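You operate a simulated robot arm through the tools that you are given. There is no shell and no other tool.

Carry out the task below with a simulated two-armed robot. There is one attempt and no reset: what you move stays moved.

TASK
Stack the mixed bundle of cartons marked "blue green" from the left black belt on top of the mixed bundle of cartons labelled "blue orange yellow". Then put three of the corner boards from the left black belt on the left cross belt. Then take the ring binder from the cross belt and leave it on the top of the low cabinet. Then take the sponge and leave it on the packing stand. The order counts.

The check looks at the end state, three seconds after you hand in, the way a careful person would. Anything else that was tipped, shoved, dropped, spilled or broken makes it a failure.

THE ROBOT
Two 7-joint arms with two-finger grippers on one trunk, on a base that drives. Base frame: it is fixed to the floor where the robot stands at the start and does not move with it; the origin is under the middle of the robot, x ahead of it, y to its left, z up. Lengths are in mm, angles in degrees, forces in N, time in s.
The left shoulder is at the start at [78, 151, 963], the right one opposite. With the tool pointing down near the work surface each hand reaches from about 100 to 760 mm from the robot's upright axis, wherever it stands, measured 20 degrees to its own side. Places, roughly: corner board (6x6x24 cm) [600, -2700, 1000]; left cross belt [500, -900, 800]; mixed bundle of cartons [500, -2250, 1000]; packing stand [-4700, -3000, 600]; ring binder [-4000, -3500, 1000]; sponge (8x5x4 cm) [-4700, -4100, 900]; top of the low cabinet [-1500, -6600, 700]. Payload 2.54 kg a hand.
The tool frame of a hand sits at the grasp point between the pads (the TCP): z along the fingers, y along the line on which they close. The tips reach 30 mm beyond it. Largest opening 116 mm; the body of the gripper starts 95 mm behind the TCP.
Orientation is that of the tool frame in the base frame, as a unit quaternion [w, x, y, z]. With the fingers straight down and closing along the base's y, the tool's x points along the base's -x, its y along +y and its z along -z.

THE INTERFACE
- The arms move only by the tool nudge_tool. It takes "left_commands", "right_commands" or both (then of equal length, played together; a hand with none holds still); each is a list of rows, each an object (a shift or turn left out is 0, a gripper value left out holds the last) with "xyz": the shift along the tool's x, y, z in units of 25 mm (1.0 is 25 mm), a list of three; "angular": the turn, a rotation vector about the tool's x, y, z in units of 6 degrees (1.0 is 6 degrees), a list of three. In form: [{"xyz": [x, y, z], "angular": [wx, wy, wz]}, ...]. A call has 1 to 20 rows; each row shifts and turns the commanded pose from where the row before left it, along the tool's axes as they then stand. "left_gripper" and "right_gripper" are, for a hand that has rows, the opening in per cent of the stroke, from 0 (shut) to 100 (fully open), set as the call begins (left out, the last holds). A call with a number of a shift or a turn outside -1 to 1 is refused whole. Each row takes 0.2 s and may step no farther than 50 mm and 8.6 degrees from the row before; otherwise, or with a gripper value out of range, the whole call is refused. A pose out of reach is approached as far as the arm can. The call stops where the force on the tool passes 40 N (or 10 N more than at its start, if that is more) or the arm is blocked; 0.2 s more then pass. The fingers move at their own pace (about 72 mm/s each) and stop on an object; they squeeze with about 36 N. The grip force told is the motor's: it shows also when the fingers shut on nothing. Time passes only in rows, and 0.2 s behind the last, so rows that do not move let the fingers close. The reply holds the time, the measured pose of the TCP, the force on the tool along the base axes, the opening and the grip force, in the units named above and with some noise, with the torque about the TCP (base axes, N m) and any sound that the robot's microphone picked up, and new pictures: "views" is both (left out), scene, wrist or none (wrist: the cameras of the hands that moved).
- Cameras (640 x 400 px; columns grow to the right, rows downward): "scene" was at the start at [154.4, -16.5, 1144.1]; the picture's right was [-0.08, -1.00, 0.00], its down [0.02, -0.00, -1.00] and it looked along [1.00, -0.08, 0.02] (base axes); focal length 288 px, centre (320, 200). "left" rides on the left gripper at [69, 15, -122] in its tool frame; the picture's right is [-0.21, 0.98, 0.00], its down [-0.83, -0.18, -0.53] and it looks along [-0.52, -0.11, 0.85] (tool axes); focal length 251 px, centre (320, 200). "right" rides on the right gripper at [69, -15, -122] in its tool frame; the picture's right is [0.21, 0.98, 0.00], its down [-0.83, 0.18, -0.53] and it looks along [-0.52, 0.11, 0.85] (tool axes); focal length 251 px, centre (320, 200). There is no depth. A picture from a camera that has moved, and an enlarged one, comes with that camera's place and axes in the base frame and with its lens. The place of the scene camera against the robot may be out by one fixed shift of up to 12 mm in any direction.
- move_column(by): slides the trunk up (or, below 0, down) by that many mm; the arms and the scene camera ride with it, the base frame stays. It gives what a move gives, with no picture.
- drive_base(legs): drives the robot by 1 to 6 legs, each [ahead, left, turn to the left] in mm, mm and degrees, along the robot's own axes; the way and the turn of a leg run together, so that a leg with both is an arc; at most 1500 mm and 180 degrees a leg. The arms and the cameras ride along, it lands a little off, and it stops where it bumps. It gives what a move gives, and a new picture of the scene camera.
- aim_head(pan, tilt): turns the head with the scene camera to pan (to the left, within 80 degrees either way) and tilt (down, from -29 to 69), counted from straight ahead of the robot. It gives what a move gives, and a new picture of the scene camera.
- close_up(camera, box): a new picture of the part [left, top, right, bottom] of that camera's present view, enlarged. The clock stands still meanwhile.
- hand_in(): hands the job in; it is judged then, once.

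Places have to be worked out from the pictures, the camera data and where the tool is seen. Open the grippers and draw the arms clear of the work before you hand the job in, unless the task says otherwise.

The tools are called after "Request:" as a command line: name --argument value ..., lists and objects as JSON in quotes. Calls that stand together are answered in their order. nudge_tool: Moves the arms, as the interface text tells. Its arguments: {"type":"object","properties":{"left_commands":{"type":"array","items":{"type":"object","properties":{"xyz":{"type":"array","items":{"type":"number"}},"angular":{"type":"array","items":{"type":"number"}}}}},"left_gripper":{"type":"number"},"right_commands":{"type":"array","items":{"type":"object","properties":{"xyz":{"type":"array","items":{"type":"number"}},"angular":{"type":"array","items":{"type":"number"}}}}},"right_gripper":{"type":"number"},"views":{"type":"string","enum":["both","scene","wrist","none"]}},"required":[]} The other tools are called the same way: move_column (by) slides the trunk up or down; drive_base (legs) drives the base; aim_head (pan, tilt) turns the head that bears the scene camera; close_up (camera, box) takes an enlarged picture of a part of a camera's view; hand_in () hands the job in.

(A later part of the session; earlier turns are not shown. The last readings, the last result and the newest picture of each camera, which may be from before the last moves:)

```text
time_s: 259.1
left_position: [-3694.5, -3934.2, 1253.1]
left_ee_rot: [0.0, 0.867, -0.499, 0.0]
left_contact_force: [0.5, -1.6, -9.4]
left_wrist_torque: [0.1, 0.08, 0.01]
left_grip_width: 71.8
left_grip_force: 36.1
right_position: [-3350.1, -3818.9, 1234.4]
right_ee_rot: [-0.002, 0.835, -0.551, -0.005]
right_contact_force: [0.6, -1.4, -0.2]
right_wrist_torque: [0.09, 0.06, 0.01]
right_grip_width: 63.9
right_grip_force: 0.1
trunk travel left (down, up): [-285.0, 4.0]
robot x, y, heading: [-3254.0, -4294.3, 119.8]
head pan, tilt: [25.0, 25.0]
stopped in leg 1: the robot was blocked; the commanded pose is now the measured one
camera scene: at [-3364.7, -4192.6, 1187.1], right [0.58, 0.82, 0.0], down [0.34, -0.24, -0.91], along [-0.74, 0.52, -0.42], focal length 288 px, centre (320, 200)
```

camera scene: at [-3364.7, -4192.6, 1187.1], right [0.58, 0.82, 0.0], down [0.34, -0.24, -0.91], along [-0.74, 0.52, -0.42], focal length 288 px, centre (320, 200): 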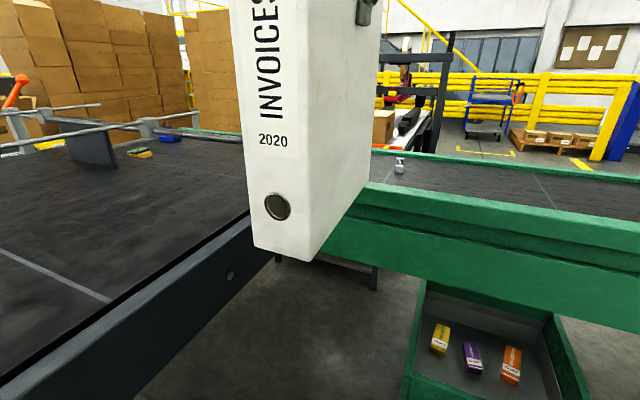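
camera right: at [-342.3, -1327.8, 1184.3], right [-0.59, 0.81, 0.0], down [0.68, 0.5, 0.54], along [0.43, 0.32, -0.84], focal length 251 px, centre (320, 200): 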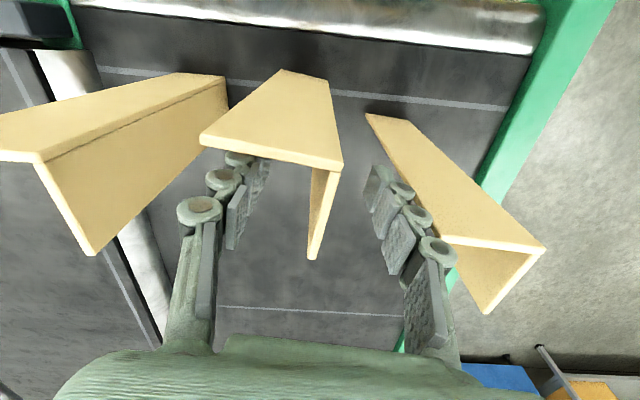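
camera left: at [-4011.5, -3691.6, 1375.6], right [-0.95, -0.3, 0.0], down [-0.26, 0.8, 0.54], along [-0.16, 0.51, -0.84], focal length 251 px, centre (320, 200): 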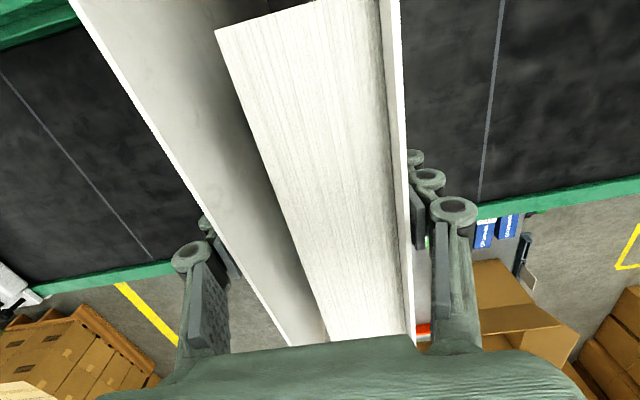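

The base was blocked — likely the brown carton on the floor behind me (I'd forgotten its edge at u≈2400). I'll ease forward off it and strafe right, away from it, then check its state.

Request:
drive_base --legs '[[40, 0, 0], [0, -650, 0]]'

Request:
drive_base --legs '[[0, 0, 90]]'

Request:
aim_head --pan 30 --tilt 25

```text
time_s: 266.2
left_position: [-3149.6, -3575.0, 1251.4]
left_ee_rot: [0.001, 0.862, -0.507, 0.0]
left_contact_force: [-0.8, 0.1, -11.0]
left_wrist_torque: [0.08, 0.04, 0.02]
left_grip_width: 71.6
left_grip_force: 36.0
right_position: [-2802.9, -3466.1, 1230.4]
right_ee_rot: [0.001, 0.829, -0.559, -0.004]
right_contact_force: [0.4, -0.2, 0.4]
right_wrist_torque: [-0.01, 0.01, 0.02]
right_grip_width: 63.9
right_grip_force: 0.0
trunk travel left (down, up): [-285.0, 4.0]
robot x, y, heading: [-2714.5, -3946.6, 118.8]
head pan, tilt: [25.0, 25.0]
camera scene: at [-2824.4, -3840.2, 1186.4], right [0.59, 0.81, 0.0], down [0.34, -0.25, -0.91], along [-0.73, 0.54, -0.42], focal length 288 px, centre (320, 200)
```

scene: 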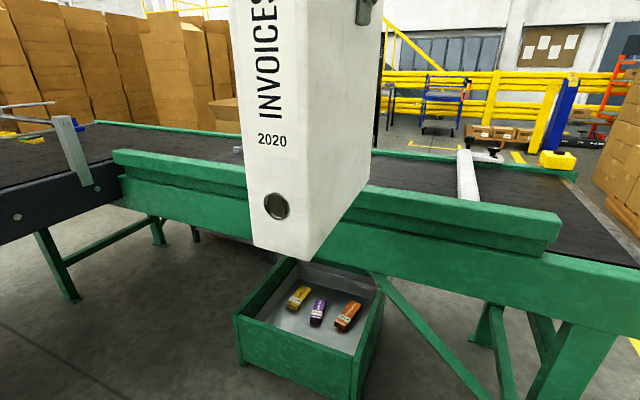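

```text
time_s: 270.5
left_position: [-3086.5, -4379.5, 1253.1]
left_ee_rot: [-0.001, 0.968, 0.25, 0.001]
left_contact_force: [-0.5, -0.4, -11.7]
left_wrist_torque: [-0.02, 0.11, 0.01]
left_grip_width: 71.7
left_grip_force: 36.3
right_position: [-3192.9, -4032.6, 1230.4]
right_ee_rot: [0.001, 0.982, 0.19, -0.003]
right_contact_force: [-0.1, 0.2, -0.5]
right_wrist_torque: [-0.02, -0.02, 0.04]
right_grip_width: 63.9
right_grip_force: 0.1
trunk travel left (down, up): [-285.0, 4.0]
robot x, y, heading: [-2716.7, -3944.7, -151.3]
head pan, tilt: [25.0, 25.0]
camera scene: at [-2831.9, -4062.3, 1186.4], right [-0.8, 0.59, 0.0], down [0.25, 0.34, -0.91], along [-0.54, -0.73, -0.42], focal length 288 px, centre (320, 200)
```

scene: 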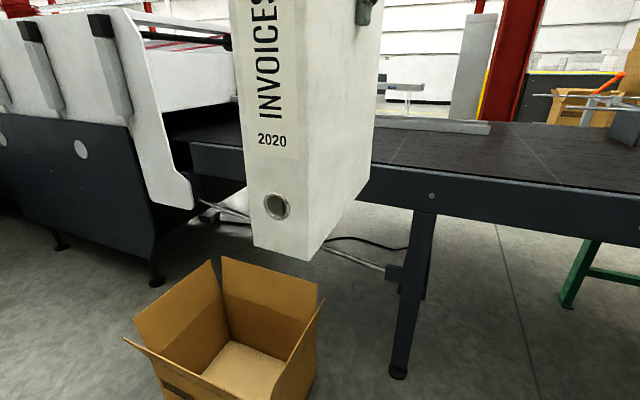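

```text
time_s: 271.2
left_position: [-3086.4, -4379.7, 1251.4]
left_ee_rot: [0.0, 0.968, 0.25, 0.002]
left_contact_force: [-0.4, 0.3, -10.7]
left_wrist_torque: [-0.06, 0.07, 0.0]
left_grip_width: 71.4
left_grip_force: 36.4
right_position: [-3194.1, -4032.9, 1231.0]
right_ee_rot: [0.002, 0.982, 0.189, -0.002]
right_contact_force: [0.7, -0.3, -0.2]
right_wrist_torque: [-0.01, 0.01, -0.01]
right_grip_width: 63.8
right_grip_force: 0.1
trunk travel left (down, up): [-285.0, 4.0]
robot x, y, heading: [-2712.9, -3945.1, -151.6]
head pan, tilt: [30.0, 25.0]
camera scene: at [-2825.4, -4066.7, 1186.4], right [-0.85, 0.52, 0.0], down [0.22, 0.36, -0.91], along [-0.47, -0.77, -0.42], focal length 288 px, centre (320, 200)
```

scene: 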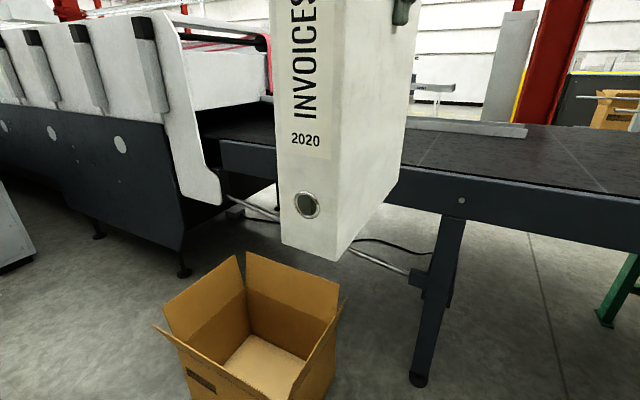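

Let me look down at the carton to see whether my bump moved it.

Request:
aim_head --pan 30 --tilt 48

```text
time_s: 272.0
left_position: [-3086.8, -4378.7, 1252.0]
left_ee_rot: [-0.001, 0.968, 0.249, 0.001]
left_contact_force: [-0.3, 0.0, -11.8]
left_wrist_torque: [0.0, 0.1, -0.04]
left_grip_width: 71.7
left_grip_force: 36.0
right_position: [-3193.6, -4032.2, 1230.2]
right_ee_rot: [0.002, 0.982, 0.189, -0.003]
right_contact_force: [0.3, -0.3, -0.8]
right_wrist_torque: [0.0, 0.01, 0.0]
right_grip_width: 63.6
right_grip_force: 0.1
trunk travel left (down, up): [-285.0, 4.0]
robot x, y, heading: [-2714.1, -3947.2, -151.4]
head pan, tilt: [30.0, 48.0]
camera scene: at [-2818.3, -4055.4, 1151.7], right [-0.85, 0.52, 0.0], down [0.39, 0.63, -0.67], along [-0.35, -0.57, -0.74], focal length 288 px, centre (320, 200)
```

scene: 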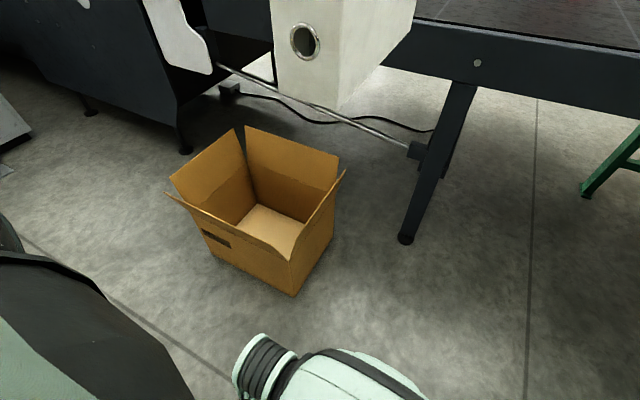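

The carton shows no clear displacement. Now on to the low cabinet near (-1500,-6600). I'll turn left to face along the aisle and drive toward it, watching for the fan and poles.

Request:
drive_base --legs '[[0, 0, 91.4], [900, 400, 0]]'

Request:
aim_head --pan -15 --tilt 15

```text
time_s: 281.0
left_position: [-1481.1, -4879.4, 1252.7]
left_ee_rot: [-0.001, 0.496, 0.868, 0.0]
left_contact_force: [-0.5, -0.5, -11.1]
left_wrist_torque: [-0.05, -0.03, 0.03]
left_grip_width: 71.5
left_grip_force: 35.6
right_position: [-1825.7, -4996.2, 1231.2]
right_ee_rot: [0.004, 0.549, 0.836, 0.0]
right_contact_force: [0.8, 0.2, -0.3]
right_wrist_torque: [0.02, 0.03, -0.01]
right_grip_width: 63.9
right_grip_force: 0.1
trunk travel left (down, up): [-285.0, 4.0]
robot x, y, heading: [-1922.5, -4519.1, -59.9]
head pan, tilt: [30.0, 48.0]
camera scene: at [-1825.9, -4627.6, 1151.6], right [-0.5, -0.87, 0.0], down [-0.64, 0.37, -0.67], along [0.58, -0.33, -0.74], focal length 288 px, centre (320, 200)
```

scene: 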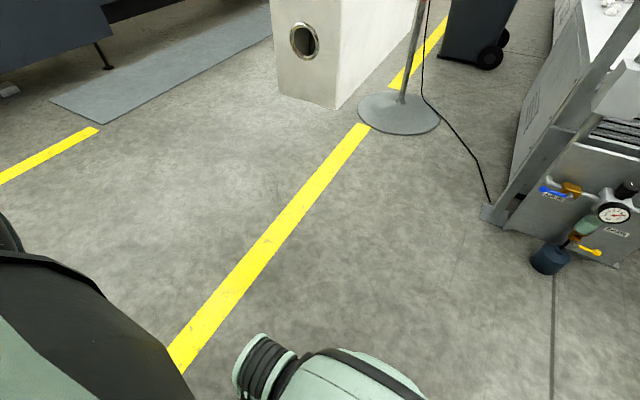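

```text
time_s: 282.1
left_position: [-1482.1, -4880.1, 1252.2]
left_ee_rot: [-0.001, 0.496, 0.868, 0.0]
left_contact_force: [0.4, -0.2, -11.2]
left_wrist_torque: [-0.11, -0.04, 0.01]
left_grip_width: 71.7
left_grip_force: 35.5
right_position: [-1825.3, -4995.5, 1229.3]
right_ee_rot: [0.004, 0.549, 0.836, 0.0]
right_contact_force: [-0.5, 0.2, 0.4]
right_wrist_torque: [-0.01, 0.0, -0.01]
right_grip_width: 63.7
right_grip_force: 0.0
trunk travel left (down, up): [-285.0, 4.0]
robot x, y, heading: [-1925.9, -4519.9, -60.1]
head pan, tilt: [-15.0, 15.0]
camera scene: at [-1869.9, -4678.4, 1202.6], right [-0.97, -0.26, 0.0], down [-0.07, 0.25, -0.97], along [0.25, -0.93, -0.26], focal length 288 px, centre (320, 200)
```

scene: 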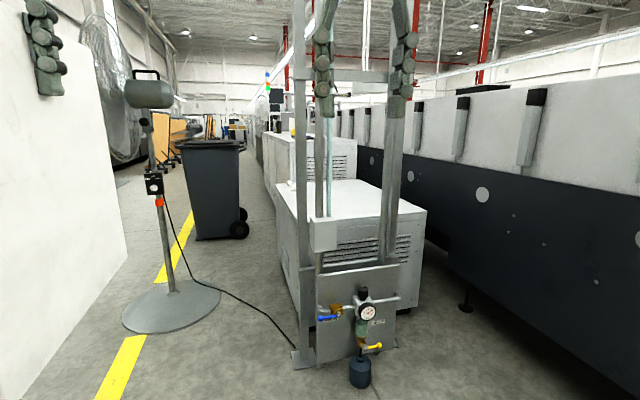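

I see the low white cabinet behind a pipe stand with a gauge. Let me zoom in on it.

Request:
close_up --camera "scene" --box '[240, 110, 480, 390]'

Request:
aim_head --pan -40 --tilt 15

```text
1.43 times, centred on (360, 250) of scene
camera zoom: at [-1869.9, -4678.4, 1202.6], right [-0.97, -0.26, 0.0], down [-0.07, 0.25, -0.97], along [0.25, -0.93, -0.26], focal length 412 px, centre (263, 129)
```

zoom: 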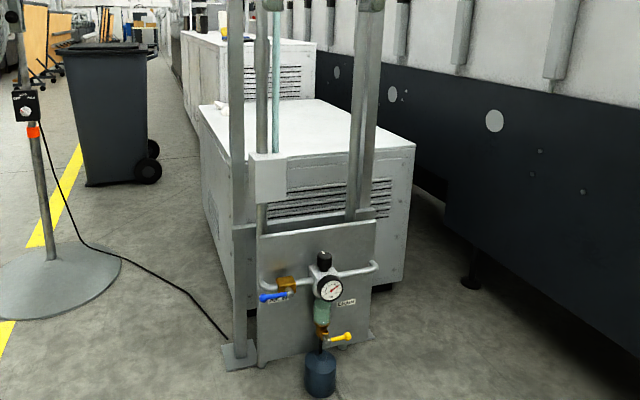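

```text
time_s: 283.0
left_position: [-1482.1, -4880.3, 1251.8]
left_ee_rot: [-0.001, 0.496, 0.868, 0.001]
left_contact_force: [0.5, -0.1, -11.0]
left_wrist_torque: [-0.08, -0.04, 0.01]
left_grip_width: 71.5
left_grip_force: 36.4
right_position: [-1826.5, -4996.1, 1230.3]
right_ee_rot: [0.004, 0.548, 0.836, -0.001]
right_contact_force: [0.2, -0.5, -0.8]
right_wrist_torque: [-0.01, -0.01, 0.0]
right_grip_width: 63.8
right_grip_force: 0.1
trunk travel left (down, up): [-285.0, 4.0]
robot x, y, heading: [-1928.0, -4520.7, -59.8]
head pan, tilt: [-40.0, 15.0]
camera scene: at [-1910.3, -4680.3, 1202.7], right [-0.99, 0.17, 0.0], down [0.04, 0.26, -0.97], along [-0.17, -0.95, -0.26], focal length 288 px, centre (320, 200)
```

scene: 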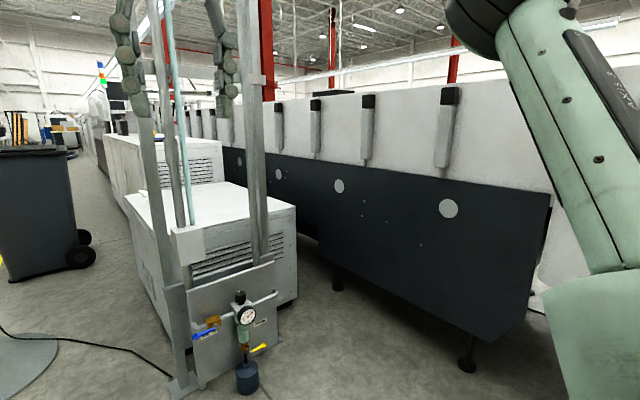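

The cabinet's near end is blocked by a pipe stand and its aisle side partly by a pedestal fan at (u≈5010, v≈3435). I'll go around on the aisle side of the fan to approach the cabinet between fan and bin. First leg: shift into the aisle and drive forward.

Request:
drive_base --legs '[[700, 1150, 0]]'

Request:
aim_head --pan -35 --tilt 12

```text
time_s: 294.4
left_position: [-140.7, -4933.9, 1252.8]
left_ee_rot: [-0.002, 0.508, 0.861, 0.0]
left_contact_force: [-0.3, -0.1, -11.3]
left_wrist_torque: [-0.08, 0.0, -0.01]
left_grip_width: 71.7
left_grip_force: 36.3
right_position: [-486.8, -5039.6, 1231.2]
right_ee_rot: [0.003, 0.56, 0.828, -0.001]
right_contact_force: [-0.4, -0.2, -0.5]
right_wrist_torque: [0.03, 0.02, 0.0]
right_grip_width: 63.9
right_grip_force: 0.0
trunk travel left (down, up): [-285.0, 4.0]
robot x, y, heading: [-570.9, -4562.9, -61.3]
head pan, tilt: [-40.0, 15.0]
camera scene: at [-562.7, -4722.1, 1202.7], right [-0.98, 0.2, 0.0], down [0.05, 0.25, -0.97], along [-0.19, -0.95, -0.26], focal length 288 px, centre (320, 200)
```

scene: 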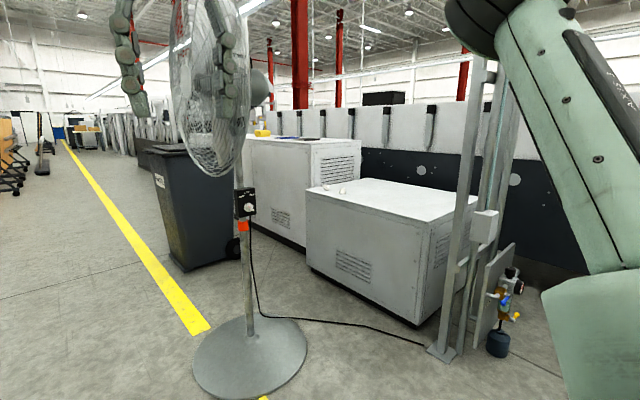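

```text
time_s: 295.1
left_position: [-141.4, -4932.8, 1251.4]
left_ee_rot: [-0.001, 0.508, 0.861, 0.001]
left_contact_force: [0.0, 0.4, -10.7]
left_wrist_torque: [-0.07, -0.06, 0.01]
left_grip_width: 71.5
left_grip_force: 36.0
right_position: [-487.1, -5040.0, 1231.1]
right_ee_rot: [0.004, 0.56, 0.828, -0.001]
right_contact_force: [0.6, 0.5, 0.0]
right_wrist_torque: [-0.02, 0.02, 0.01]
right_grip_width: 63.5
right_grip_force: 0.1
trunk travel left (down, up): [-285.0, 4.0]
robot x, y, heading: [-576.2, -4562.1, -61.5]
head pan, tilt: [-35.0, 12.0]
camera scene: at [-554.7, -4723.2, 1207.6], right [-0.99, 0.11, 0.0], down [0.02, 0.21, -0.98], along [-0.11, -0.97, -0.21], focal length 288 px, centre (320, 200)
```

scene: 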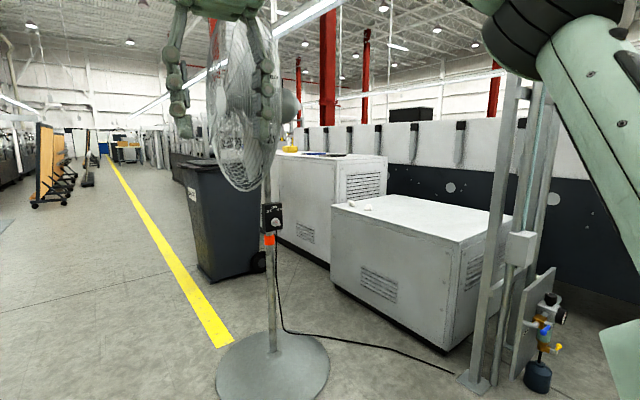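

The fan's cage blocks the aisle-side approach with arms raised, and the pipe stand's posts constrain the other side. Plan: retract the right arm, pull the binder closer and rotate it transverse, then come in between stand and fan with a diagonal heading. First, tuck the arms here in the open aisle.

Request:
nudge_tool --left_commands '[{"xyz": [0.9, -0.97, 0]}, {"xyz": [0.9, -0.97, 0]}, {"xyz": [0.9, -0.97, 0]}, {"xyz": [0.9, -0.97, 0]}, {"xyz": [0.9, -0.97, 0]}, {"xyz": [0.9, -0.97, 0]}, {"angular": [0, 0, -0.96]}, {"angular": [0, 0, -0.96]}, {"angular": [0, 0, -0.96]}, {"angular": [0, 0, -0.96]}, {"angular": [0, 0, -0.96]}, {"angular": [0, 0, -0.96]}, {"angular": [0, 0, -0.96]}, {"angular": [0, 0, -0.96]}, {"angular": [0, 0, -0.96]}, {"angular": [0, 0, -0.96]}, {"angular": [0, 0, -0.96]}, {"angular": [0, 0, -0.96]}, {"angular": [0, 0, -0.96]}]' --right_commands '[{"xyz": [1, 0, 0]}, {"xyz": [1, 0, 0]}, {"xyz": [1, 0, 0]}, {"xyz": [1, 0, 0]}, {"xyz": [1, 0, 0]}, {"xyz": [1, 0, 0]}, {"xyz": [1, 0, 0]}, {"xyz": [0.9, 0, 0]}, {"xyz": [0, 0, 0]}, {"xyz": [0, 0, 0]}, {"xyz": [0, 0, 0]}, {"xyz": [0, 0, 0]}, {"xyz": [0, 0, 0]}, {"xyz": [0, 0, 0]}, {"xyz": [0, 0, 0]}, {"xyz": [0, 0, 0]}, {"xyz": [0, 0, 0]}, {"xyz": [0, 0, 0]}, {"xyz": [0, 0, 0]}]' --left_gripper 0 --right_gripper 55 --views "both"

Request:
aim_head --pan -75 --tilt 5

```text
time_s: 299.1
left_position: [-332.9, -4885.6, 1251.3]
left_ee_rot: [-0.001, -0.122, 0.992, 0.0]
left_contact_force: [-0.3, -0.5, -10.9]
left_wrist_torque: [0.0, -0.08, -0.01]
left_grip_width: 71.6
left_grip_force: 35.6
right_position: [-560.0, -4855.1, 1229.9]
right_ee_rot: [0.004, 0.561, 0.828, -0.001]
right_contact_force: [0.1, 0.3, 0.5]
right_wrist_torque: [0.02, -0.03, 0.0]
right_grip_width: 64.1
right_grip_force: 0.0
trunk travel left (down, up): [-285.0, 4.0]
robot x, y, heading: [-574.5, -4558.8, -61.3]
head pan, tilt: [-35.0, 12.0]
camera scene: at [-555.1, -4723.1, 1207.6], right [-0.99, 0.11, 0.0], down [0.02, 0.21, -0.98], along [-0.11, -0.97, -0.21], focal length 288 px, centre (320, 200)
camera right: at [-601.6, -4796.3, 1351.1], right [0.83, 0.56, 0.0], down [0.47, -0.7, 0.54], along [0.3, -0.45, -0.84], focal length 251 px, centre (320, 200)
camera left: at [-402.9, -4887.1, 1375.3], right [-0.03, 1.0, 0.0], down [0.85, 0.02, 0.53], along [0.53, 0.02, -0.85], focal length 251 px, centre (320, 200)
```

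scene: 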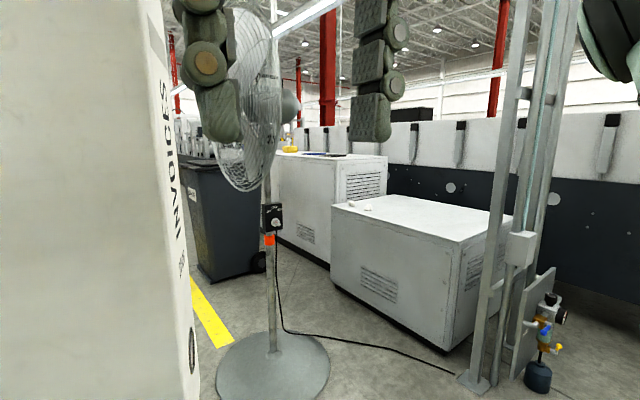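
right: 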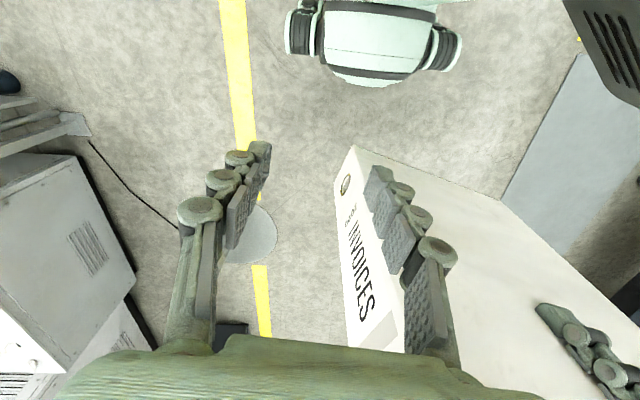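
left: 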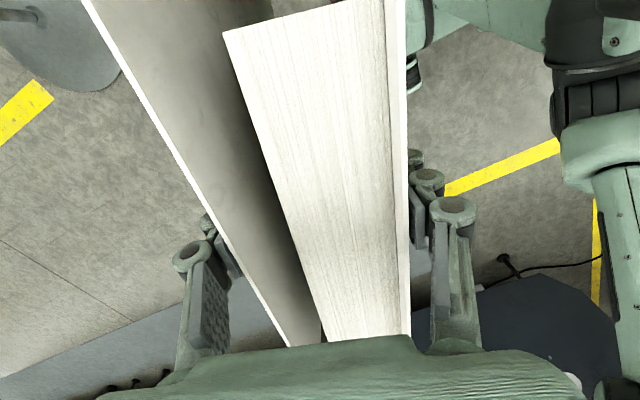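

```text
time_s: 300.2
left_position: [-333.7, -4885.2, 1251.6]
left_ee_rot: [0.0, -0.119, 0.993, 0.001]
left_contact_force: [-0.7, 0.2, -10.6]
left_wrist_torque: [0.03, -0.01, -0.02]
left_grip_width: 71.3
left_grip_force: 36.0
right_position: [-561.7, -4855.2, 1229.2]
right_ee_rot: [0.004, 0.561, 0.828, -0.001]
right_contact_force: [-0.2, 0.1, 0.6]
right_wrist_torque: [0.02, 0.01, -0.04]
right_grip_width: 63.7
right_grip_force: 0.0
trunk travel left (down, up): [-285.0, 4.0]
robot x, y, heading: [-575.6, -4563.0, -61.7]
head pan, tilt: [-75.0, 5.0]
camera scene: at [-611.1, -4693.8, 1219.0], right [-0.69, 0.72, 0.0], down [0.06, 0.06, -1.0], along [-0.72, -0.69, -0.09], focal length 288 px, centre (320, 200)
```

scene: 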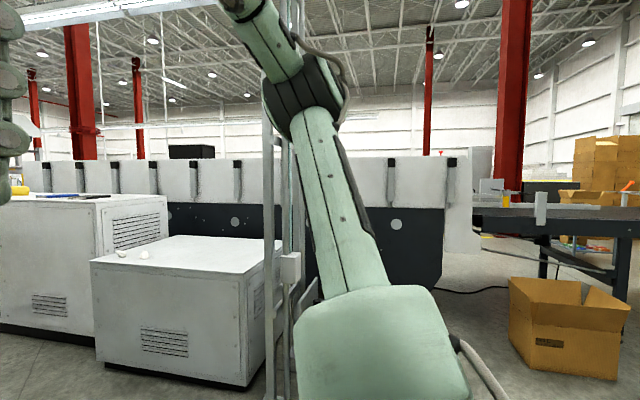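

The right elbow stays ~310 mm out to the side, so I'll travel with heading ≈-123° to keep both arms clear of the posts and fan. Turning first, then moving across to the lane beside the pipe stand.

Request:
drive_base --legs '[[0, 0, -61.5], [780, -400, 0]]'

Request:
aim_head --pan 10 --tilt 25

```text
time_s: 307.4
left_position: [-1488.4, -5320.7, 1253.0]
left_ee_rot: [0.001, 0.405, 0.914, 0.002]
left_contact_force: [-0.2, -0.4, -11.1]
left_wrist_torque: [-0.07, -0.03, 0.02]
left_grip_width: 71.3
left_grip_force: 36.3
right_position: [-1571.6, -5108.0, 1230.3]
right_ee_rot: [0.004, 0.905, 0.424, -0.003]
right_contact_force: [-0.5, 0.2, 0.4]
right_wrist_torque: [-0.03, 0.02, 0.05]
right_grip_width: 63.7
right_grip_force: 0.1
trunk travel left (down, up): [-285.0, 4.0]
robot x, y, heading: [-1317.4, -4953.7, -123.0]
head pan, tilt: [-75.0, 5.0]
camera scene: at [-1445.1, -4993.3, 1218.9], right [0.31, 0.95, 0.0], down [0.08, -0.03, -1.0], along [-0.95, 0.31, -0.09], focal length 288 px, centre (320, 200)
```

scene: 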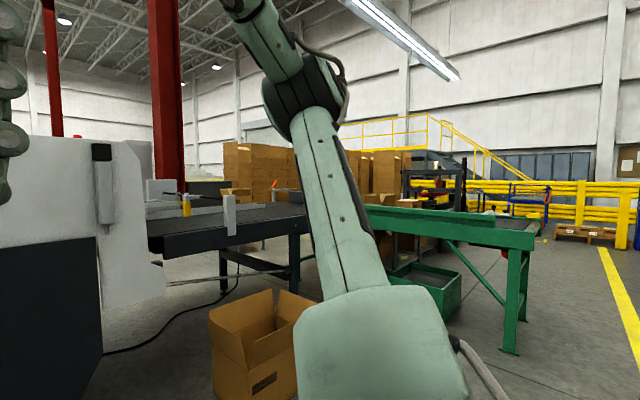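

```text
time_s: 309.0
left_position: [-1487.6, -5320.2, 1252.3]
left_ee_rot: [0.0, 0.405, 0.914, 0.001]
left_contact_force: [0.8, -0.1, -11.0]
left_wrist_torque: [-0.07, -0.06, 0.0]
left_grip_width: 71.2
left_grip_force: 35.9
right_position: [-1571.1, -5107.3, 1229.7]
right_ee_rot: [0.003, 0.906, 0.424, -0.002]
right_contact_force: [-0.3, -0.5, -0.3]
right_wrist_torque: [0.01, -0.01, 0.01]
right_grip_width: 63.7
right_grip_force: 0.0
trunk travel left (down, up): [-285.0, 4.0]
robot x, y, heading: [-1317.3, -4954.6, -123.1]
head pan, tilt: [10.0, 25.0]
camera scene: at [-1393.8, -5106.4, 1186.5], right [-0.92, 0.39, 0.0], down [0.17, 0.39, -0.91], along [-0.36, -0.83, -0.42], focal length 288 px, centre (320, 200)
```

scene: 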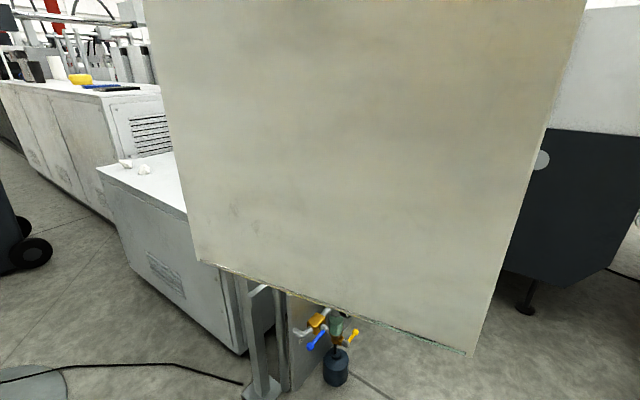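

I'm at u≈3632, v≈3618. Looking left to see the fan and the cabinet side while strafing.

Request:
aim_head --pan 50 --tilt 30

```text
time_s: 310.1
left_position: [-1487.8, -5320.5, 1253.0]
left_ee_rot: [0.001, 0.406, 0.914, 0.001]
left_contact_force: [0.1, -0.4, -11.2]
left_wrist_torque: [-0.07, -0.04, -0.02]
left_grip_width: 71.6
left_grip_force: 35.8
right_position: [-1571.3, -5107.3, 1229.1]
right_ee_rot: [0.003, 0.905, 0.424, -0.002]
right_contact_force: [0.3, -0.3, -0.5]
right_wrist_torque: [0.01, 0.01, 0.01]
right_grip_width: 63.6
right_grip_force: 0.1
trunk travel left (down, up): [-285.0, 4.0]
robot x, y, heading: [-1317.3, -4955.4, -123.0]
head pan, tilt: [50.0, 30.0]
camera scene: at [-1331.4, -5108.2, 1178.5], right [-0.96, -0.29, 0.0], down [-0.14, 0.48, -0.87], along [0.25, -0.83, -0.5], focal length 288 px, centre (320, 200)
```

scene: 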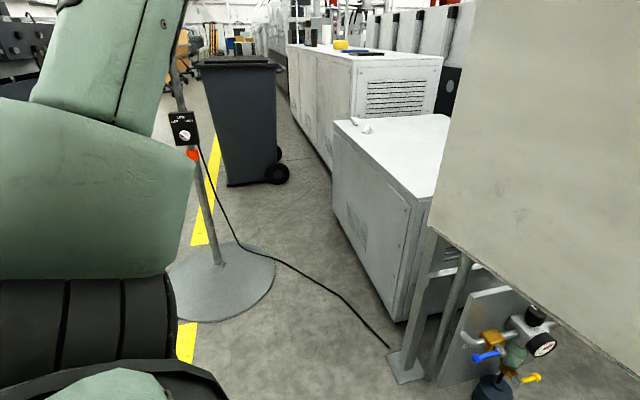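

Clear lane: stand foot at (u 4317, v 4186), cabinet near corner at (4514, 4259), top z≈645. Strafing diagonally to about (4440, 3690).

Request:
drive_base --legs '[[215, 343, 0], [215, 343, 0]]'

```text
time_s: 317.3
left_position: [-1165.4, -6053.7, 1252.6]
left_ee_rot: [0.0, 0.41, 0.912, 0.0]
left_contact_force: [0.4, 0.3, -11.6]
left_wrist_torque: [-0.06, -0.07, 0.01]
left_grip_width: 71.3
left_grip_force: 36.1
right_position: [-1245.7, -5838.7, 1229.8]
right_ee_rot: [0.003, 0.907, 0.42, -0.003]
right_contact_force: [0.1, 0.3, -1.0]
right_wrist_torque: [0.0, 0.03, 0.02]
right_grip_width: 63.7
right_grip_force: 0.0
trunk travel left (down, up): [-285.0, 4.0]
robot x, y, heading: [-992.0, -5689.3, -123.6]
head pan, tilt: [50.0, 30.0]
camera scene: at [-1006.2, -5842.2, 1178.5], right [-0.96, -0.28, 0.0], down [-0.14, 0.48, -0.87], along [0.24, -0.83, -0.5], focal length 288 px, centre (320, 200)
```

scene: 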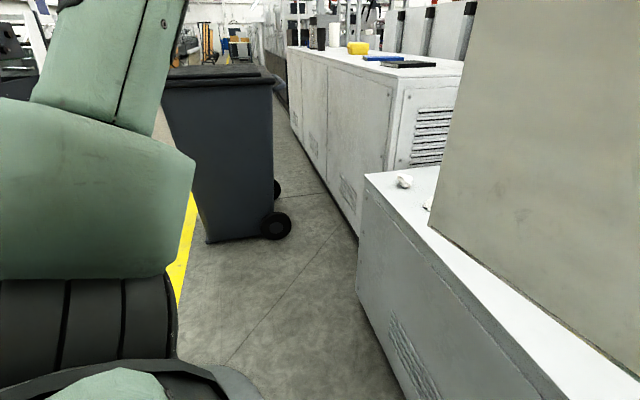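

At (4431, 3704). Now rotating right 14° so the binder lines up with the cabinet's edge, then moving 55 mm forward.

Request:
drive_base --legs '[[0, 0, -14.4], [55, 0, 0]]'

Request:
aim_head --pan 35 --tilt 45

Request:
nudge_tool --left_commands '[{"xyz": [0, 0, 0]}]' --left_gripper 0 --right_commands '[{"xyz": [0, 0, 0]}]' --views "wrist"

```text
time_s: 319.1
left_position: [-1292.5, -6035.8, 1251.0]
left_ee_rot: [0.001, 0.521, 0.854, 0.002]
left_contact_force: [-0.1, -1.1, -11.9]
left_wrist_torque: [-0.05, -0.02, 0.01]
left_grip_width: 71.7
left_grip_force: 36.0
right_position: [-1318.0, -5806.7, 1229.3]
right_ee_rot: [0.002, 0.953, 0.304, -0.002]
right_contact_force: [0.0, -0.2, -0.4]
right_wrist_torque: [0.02, 0.0, 0.01]
right_grip_width: 63.7
right_grip_force: 0.0
trunk travel left (down, up): [-285.0, 4.0]
robot x, y, heading: [-1032.9, -5726.4, -137.8]
head pan, tilt: [50.0, 30.0]
camera scene: at [-1083.5, -5871.9, 1178.4], right [-1.0, -0.03, 0.0], down [-0.02, 0.5, -0.87], along [0.03, -0.86, -0.5], focal length 288 px, centre (320, 200)
```

scene: 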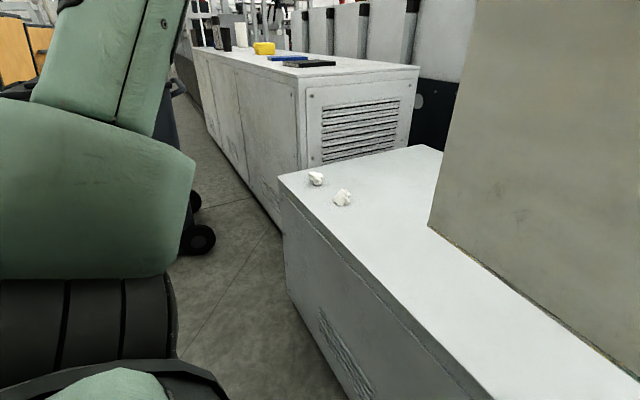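

```text
time_s: 319.9
left_position: [-1291.8, -6035.3, 1252.6]
left_ee_rot: [0.002, 0.521, 0.854, 0.001]
left_contact_force: [-1.4, -0.2, -11.7]
left_wrist_torque: [-0.05, -0.04, 0.0]
left_grip_width: 71.6
left_grip_force: 36.2
right_position: [-1316.2, -5807.8, 1229.5]
right_ee_rot: [0.003, 0.953, 0.303, -0.002]
right_contact_force: [-0.9, 1.0, -1.1]
right_wrist_torque: [-0.01, 0.01, -0.02]
right_grip_width: 63.6
right_grip_force: 0.0
trunk travel left (down, up): [-285.0, 4.0]
robot x, y, heading: [-1034.4, -5727.8, -138.0]
head pan, tilt: [35.0, 45.0]
camera scene: at [-1104.1, -5860.1, 1156.0], right [-0.97, 0.23, 0.0], down [0.16, 0.69, -0.71], along [-0.16, -0.69, -0.71], focal length 288 px, centre (320, 200)
```

scene: 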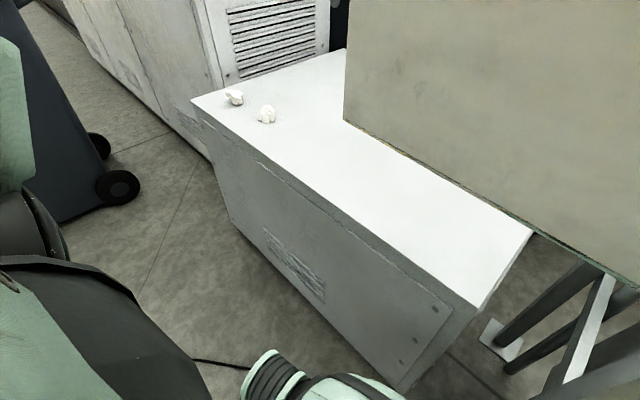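

```text
time_s: 320.3
left_position: [-1291.7, -6035.6, 1251.6]
left_ee_rot: [0.002, 0.521, 0.854, 0.001]
left_contact_force: [0.2, 0.1, -10.4]
left_wrist_torque: [-0.1, -0.02, 0.0]
left_grip_width: 71.5
left_grip_force: 35.6
right_position: [-1316.3, -5807.0, 1230.8]
right_ee_rot: [0.003, 0.953, 0.302, -0.003]
right_contact_force: [0.2, 0.5, 0.6]
right_wrist_torque: [-0.02, 0.01, 0.03]
right_grip_width: 63.7
right_grip_force: 0.1
trunk travel left (down, up): [-285.0, 4.0]
robot x, y, heading: [-1033.0, -5722.4, -137.9]
head pan, tilt: [35.0, 45.0]
camera right: at [-1268.0, -5753.4, 1351.1], right [0.74, -0.67, 0.0], down [-0.57, -0.62, 0.54], along [-0.36, -0.4, -0.84], focal length 251 px, centre (320, 200)
camera left: at [-1308.8, -5967.1, 1374.9], right [0.97, 0.26, 0.0], down [0.21, -0.82, 0.53], along [0.14, -0.52, -0.85], focal length 251 px, centre (320, 200)
```

right: 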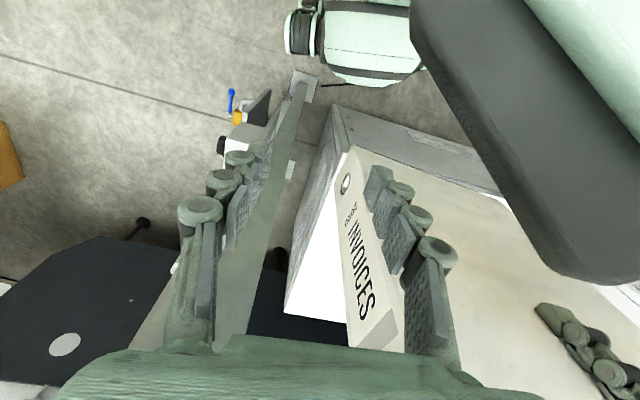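
left: 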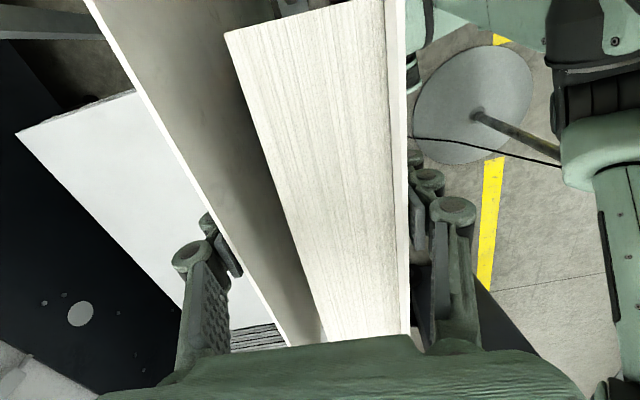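

The binder is now parallel to the cabinet's edge (edge at v≈4245, near end u≈4500, top z≈645). Moving it over the top to about (4730, 4345) while lowering to z≈1100.

Request:
nudge_tool --left_commands '[{"xyz": [-0.636, -0.808, 0.6]}, {"xyz": [-0.636, -0.808, 0.6]}, {"xyz": [-0.636, -0.808, 0.6]}, {"xyz": [-0.636, -0.808, 0.6]}, {"xyz": [-0.636, -0.808, 0.6]}, {"xyz": [-0.636, -0.808, 0.6]}, {"xyz": [-0.636, -0.808, 0.6]}, {"xyz": [-0.636, -0.808, 0.6]}, {"xyz": [-0.636, -0.808, 0.6]}, {"xyz": [-0.636, -0.808, 0.6]}, {"xyz": [0, 0, 0]}]' --left_gripper 0 --views "both"

```text
time_s: 322.7
left_position: [-1398.5, -6270.3, 1100.8]
left_ee_rot: [0.001, 0.521, 0.854, 0.002]
left_contact_force: [1.3, -0.3, -11.1]
left_wrist_torque: [-0.1, -0.04, 0.01]
left_grip_width: 71.5
left_grip_force: 36.5
right_position: [-1315.7, -5806.4, 1230.9]
right_ee_rot: [0.003, 0.953, 0.303, -0.003]
right_contact_force: [0.5, 0.3, 0.1]
right_wrist_torque: [-0.05, 0.04, -0.02]
right_grip_width: 63.7
right_grip_force: 0.1
trunk travel left (down, up): [-285.0, 4.0]
robot x, y, heading: [-1032.9, -5725.6, -138.0]
head pan, tilt: [35.0, 45.0]
camera scene: at [-1104.2, -5860.1, 1155.9], right [-0.97, 0.23, 0.0], down [0.16, 0.69, -0.71], along [-0.16, -0.69, -0.71], focal length 288 px, centre (320, 200)
camera left: at [-1415.8, -6202.0, 1223.5], right [0.97, 0.26, 0.0], down [0.21, -0.82, 0.53], along [0.14, -0.52, -0.85], focal length 251 px, centre (320, 200)
```

scene: 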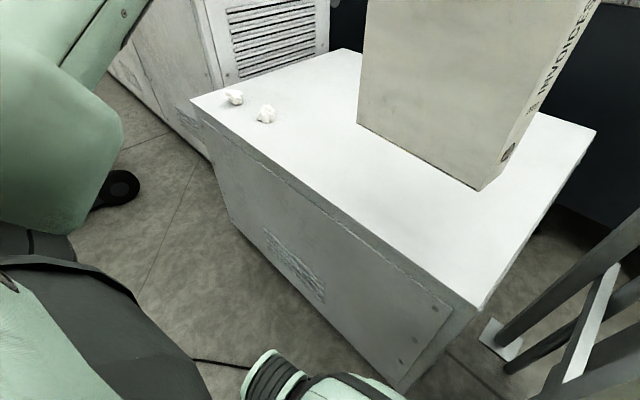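
left: 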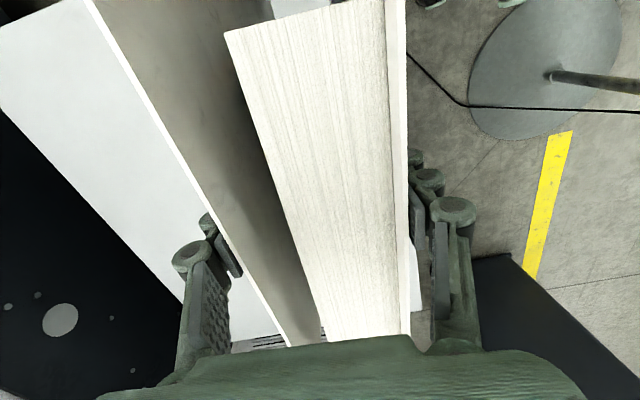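

The binder is over the cabinet top at the planned spot. Lowering 140 mm.

Request:
nudge_tool --left_commands '[{"xyz": [0, 0, 0.9]}, {"xyz": [0, 0, 0.9]}, {"xyz": [0, 0, 0.9]}, {"xyz": [0, 0, 0.9]}, {"xyz": [0, 0, 0.9]}, {"xyz": [0, 0, 0.9]}, {"xyz": [0, 0, 0]}]' --left_gripper 0 --views "scene"

Request:
close_up --camera "scene" --box '[280, 100, 600, 300]'

```text
time_s: 324.3
left_position: [-1398.4, -6270.8, 971.6]
left_ee_rot: [-0.002, 0.521, 0.854, -0.002]
left_contact_force: [4.5, -2.9, 19.2]
left_wrist_torque: [0.58, 0.06, -0.31]
left_grip_width: 71.5
left_grip_force: 36.0
right_position: [-1314.6, -5803.9, 1232.4]
right_ee_rot: [0.004, 0.952, 0.305, -0.004]
right_contact_force: [-0.6, -0.9, -0.6]
right_wrist_torque: [-0.05, 0.02, 0.02]
right_grip_width: 63.6
right_grip_force: 0.1
trunk travel left (down, up): [-285.0, 4.0]
robot x, y, heading: [-1028.8, -5723.8, -137.8]
head pan, tilt: [35.0, 45.0]
camera scene: at [-1102.2, -5858.5, 1156.8], right [-0.97, 0.23, 0.0], down [0.16, 0.69, -0.71], along [-0.16, -0.69, -0.71], focal length 288 px, centre (320, 200)
```

scene: 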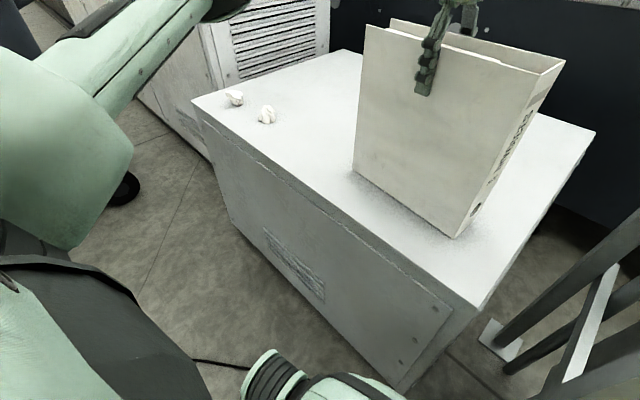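

```text
2.00 times, centred on (440, 200) of scene
camera zoom: at [-1102.2, -5858.5, 1156.8], right [-0.97, 0.23, 0.0], down [0.16, 0.69, -0.71], along [-0.16, -0.69, -0.71], focal length 576 px, centre (80, 200)
```

zoom: 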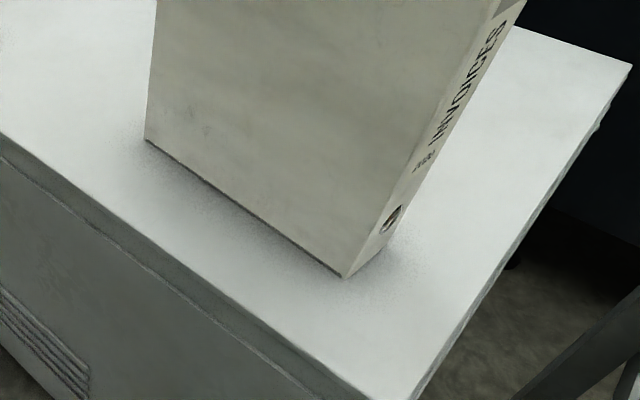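

Contact at TCP z≈972 (cabinet top ≈ 701), ~19 N net up. I'll ease up a few millimetres, then release.

Request:
nudge_tool --left_commands '[{"xyz": [0, 0, -0.1]}, {"xyz": [0, 0, -0.08]}, {"xyz": [0, 0, 0]}]' --left_gripper 0 --views "none"

```text
time_s: 325.1
left_position: [-1397.5, -6268.6, 971.7]
left_ee_rot: [0.002, 0.521, 0.854, 0.0]
left_contact_force: [-3.7, -4.2, 11.1]
left_wrist_torque: [-0.13, 0.87, 0.3]
left_grip_width: 71.7
left_grip_force: 36.7
right_position: [-1315.4, -5806.9, 1229.0]
right_ee_rot: [0.003, 0.953, 0.303, -0.004]
right_contact_force: [-0.2, 0.0, 0.5]
right_wrist_torque: [0.01, -0.02, -0.02]
right_grip_width: 63.6
right_grip_force: 0.2
trunk travel left (down, up): [-285.0, 4.0]
robot x, y, heading: [-1034.5, -5728.4, -138.1]
head pan, tilt: [35.0, 45.0]
```

Still slightly pressed; easing up 2 mm more and opening the gripper.

Request:
nudge_tool --left_commands '[{"xyz": [0, 0, -0.06]}, {"xyz": [0, 0, 0]}]' --left_gripper 0 --views "none"

Request:
nudge_tool --left_commands '[{"xyz": [0, 0, 0]}, {"xyz": [0, 0, 0]}, {"xyz": [0, 0, 0]}, {"xyz": [0, 0, 0]}]' --left_gripper 100 --views "both"

```text
time_s: 325.7
left_position: [-1397.5, -6269.4, 972.3]
left_ee_rot: [0.002, 0.521, 0.853, 0.001]
left_contact_force: [-3.2, -1.5, 1.3]
left_wrist_torque: [-0.47, 0.33, 0.06]
left_grip_width: 71.4
left_grip_force: 36.6
right_position: [-1315.6, -5807.0, 1230.3]
right_ee_rot: [0.003, 0.953, 0.304, -0.003]
right_contact_force: [0.2, 0.6, -0.1]
right_wrist_torque: [0.04, 0.01, 0.02]
right_grip_width: 64.0
right_grip_force: 0.1
trunk travel left (down, up): [-285.0, 4.0]
robot x, y, heading: [-1030.5, -5727.3, -138.2]
head pan, tilt: [35.0, 45.0]
```

```text
time_s: 326.7
left_position: [-1397.5, -6269.0, 973.4]
left_ee_rot: [0.001, 0.521, 0.853, 0.0]
left_contact_force: [-0.2, 1.0, 0.8]
left_wrist_torque: [-0.01, -0.03, 0.02]
left_grip_width: 115.8
left_grip_force: 0.1
right_position: [-1315.8, -5805.6, 1230.5]
right_ee_rot: [0.003, 0.953, 0.303, -0.003]
right_contact_force: [0.5, -0.8, 0.2]
right_wrist_torque: [-0.02, 0.0, 0.01]
right_grip_width: 63.6
right_grip_force: 0.1
trunk travel left (down, up): [-285.0, 4.0]
robot x, y, heading: [-1032.6, -5728.2, -138.1]
head pan, tilt: [35.0, 45.0]
camera scene: at [-1103.8, -5859.6, 1156.0], right [-0.97, 0.23, 0.0], down [0.16, 0.69, -0.71], along [-0.16, -0.69, -0.71], focal length 288 px, centre (320, 200)
camera left: at [-1413.6, -6200.7, 1095.9], right [0.97, 0.26, 0.0], down [0.21, -0.82, 0.53], along [0.14, -0.52, -0.85], focal length 251 px, centre (320, 200)
```

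scene: 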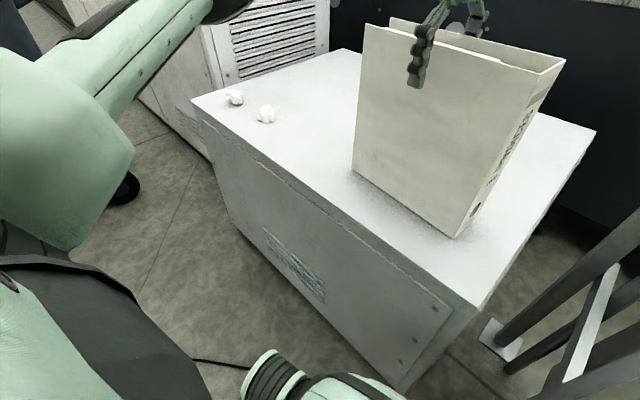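
left: 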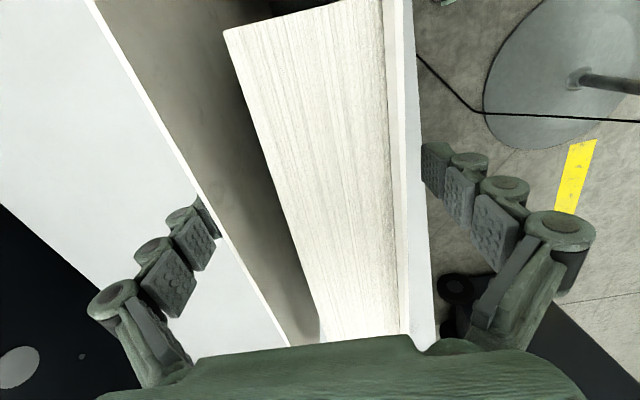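

Binder released and standing on the cabinet top. Raising the hand straight up, then drawing back.

Request:
nudge_tool --left_commands '[{"xyz": [0, 0, -0.5]}, {"xyz": [0, 0, -0.9]}, {"xyz": [0, 0, -0.9]}, {"xyz": [0, 0, -0.9]}, {"xyz": [0, 0, -0.9]}, {"xyz": [0, 0, -0.9]}, {"xyz": [0, 0, -0.8]}, {"xyz": [0, 0, 0]}]' --left_gripper 100 --views "both"

```text
time_s: 328.5
left_position: [-1398.9, -6270.4, 1117.6]
left_ee_rot: [0.001, 0.521, 0.853, 0.0]
left_contact_force: [-0.1, 0.0, -0.7]
left_wrist_torque: [0.0, -0.02, -0.03]
left_grip_width: 115.9
left_grip_force: 0.1
right_position: [-1315.2, -5805.7, 1229.9]
right_ee_rot: [0.002, 0.953, 0.303, -0.002]
right_contact_force: [-0.1, 0.7, 0.4]
right_wrist_torque: [-0.01, 0.01, 0.01]
right_grip_width: 63.8
right_grip_force: 0.1
trunk travel left (down, up): [-285.0, 4.0]
robot x, y, heading: [-1030.9, -5726.8, -138.0]
head pan, tilt: [35.0, 45.0]
camera scene: at [-1103.9, -5859.8, 1156.0], right [-0.97, 0.23, 0.0], down [0.16, 0.69, -0.71], along [-0.16, -0.69, -0.71], focal length 288 px, centre (320, 200)
camera left: at [-1415.9, -6201.7, 1239.6], right [0.97, 0.26, 0.0], down [0.21, -0.82, 0.53], along [0.14, -0.52, -0.85], focal length 251 px, centre (320, 200)
```

scene: 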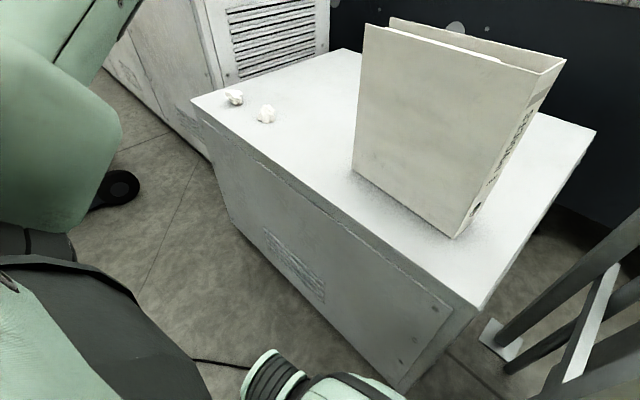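
left: 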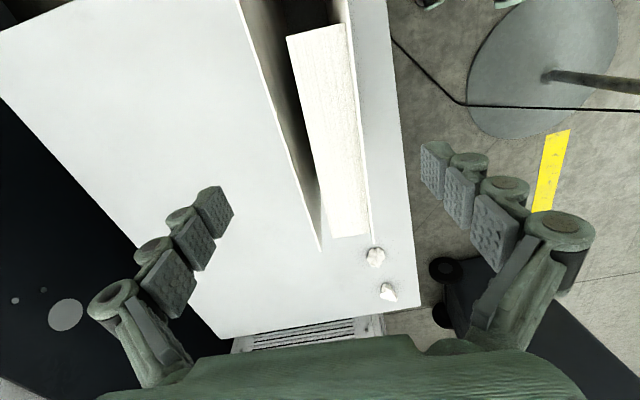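

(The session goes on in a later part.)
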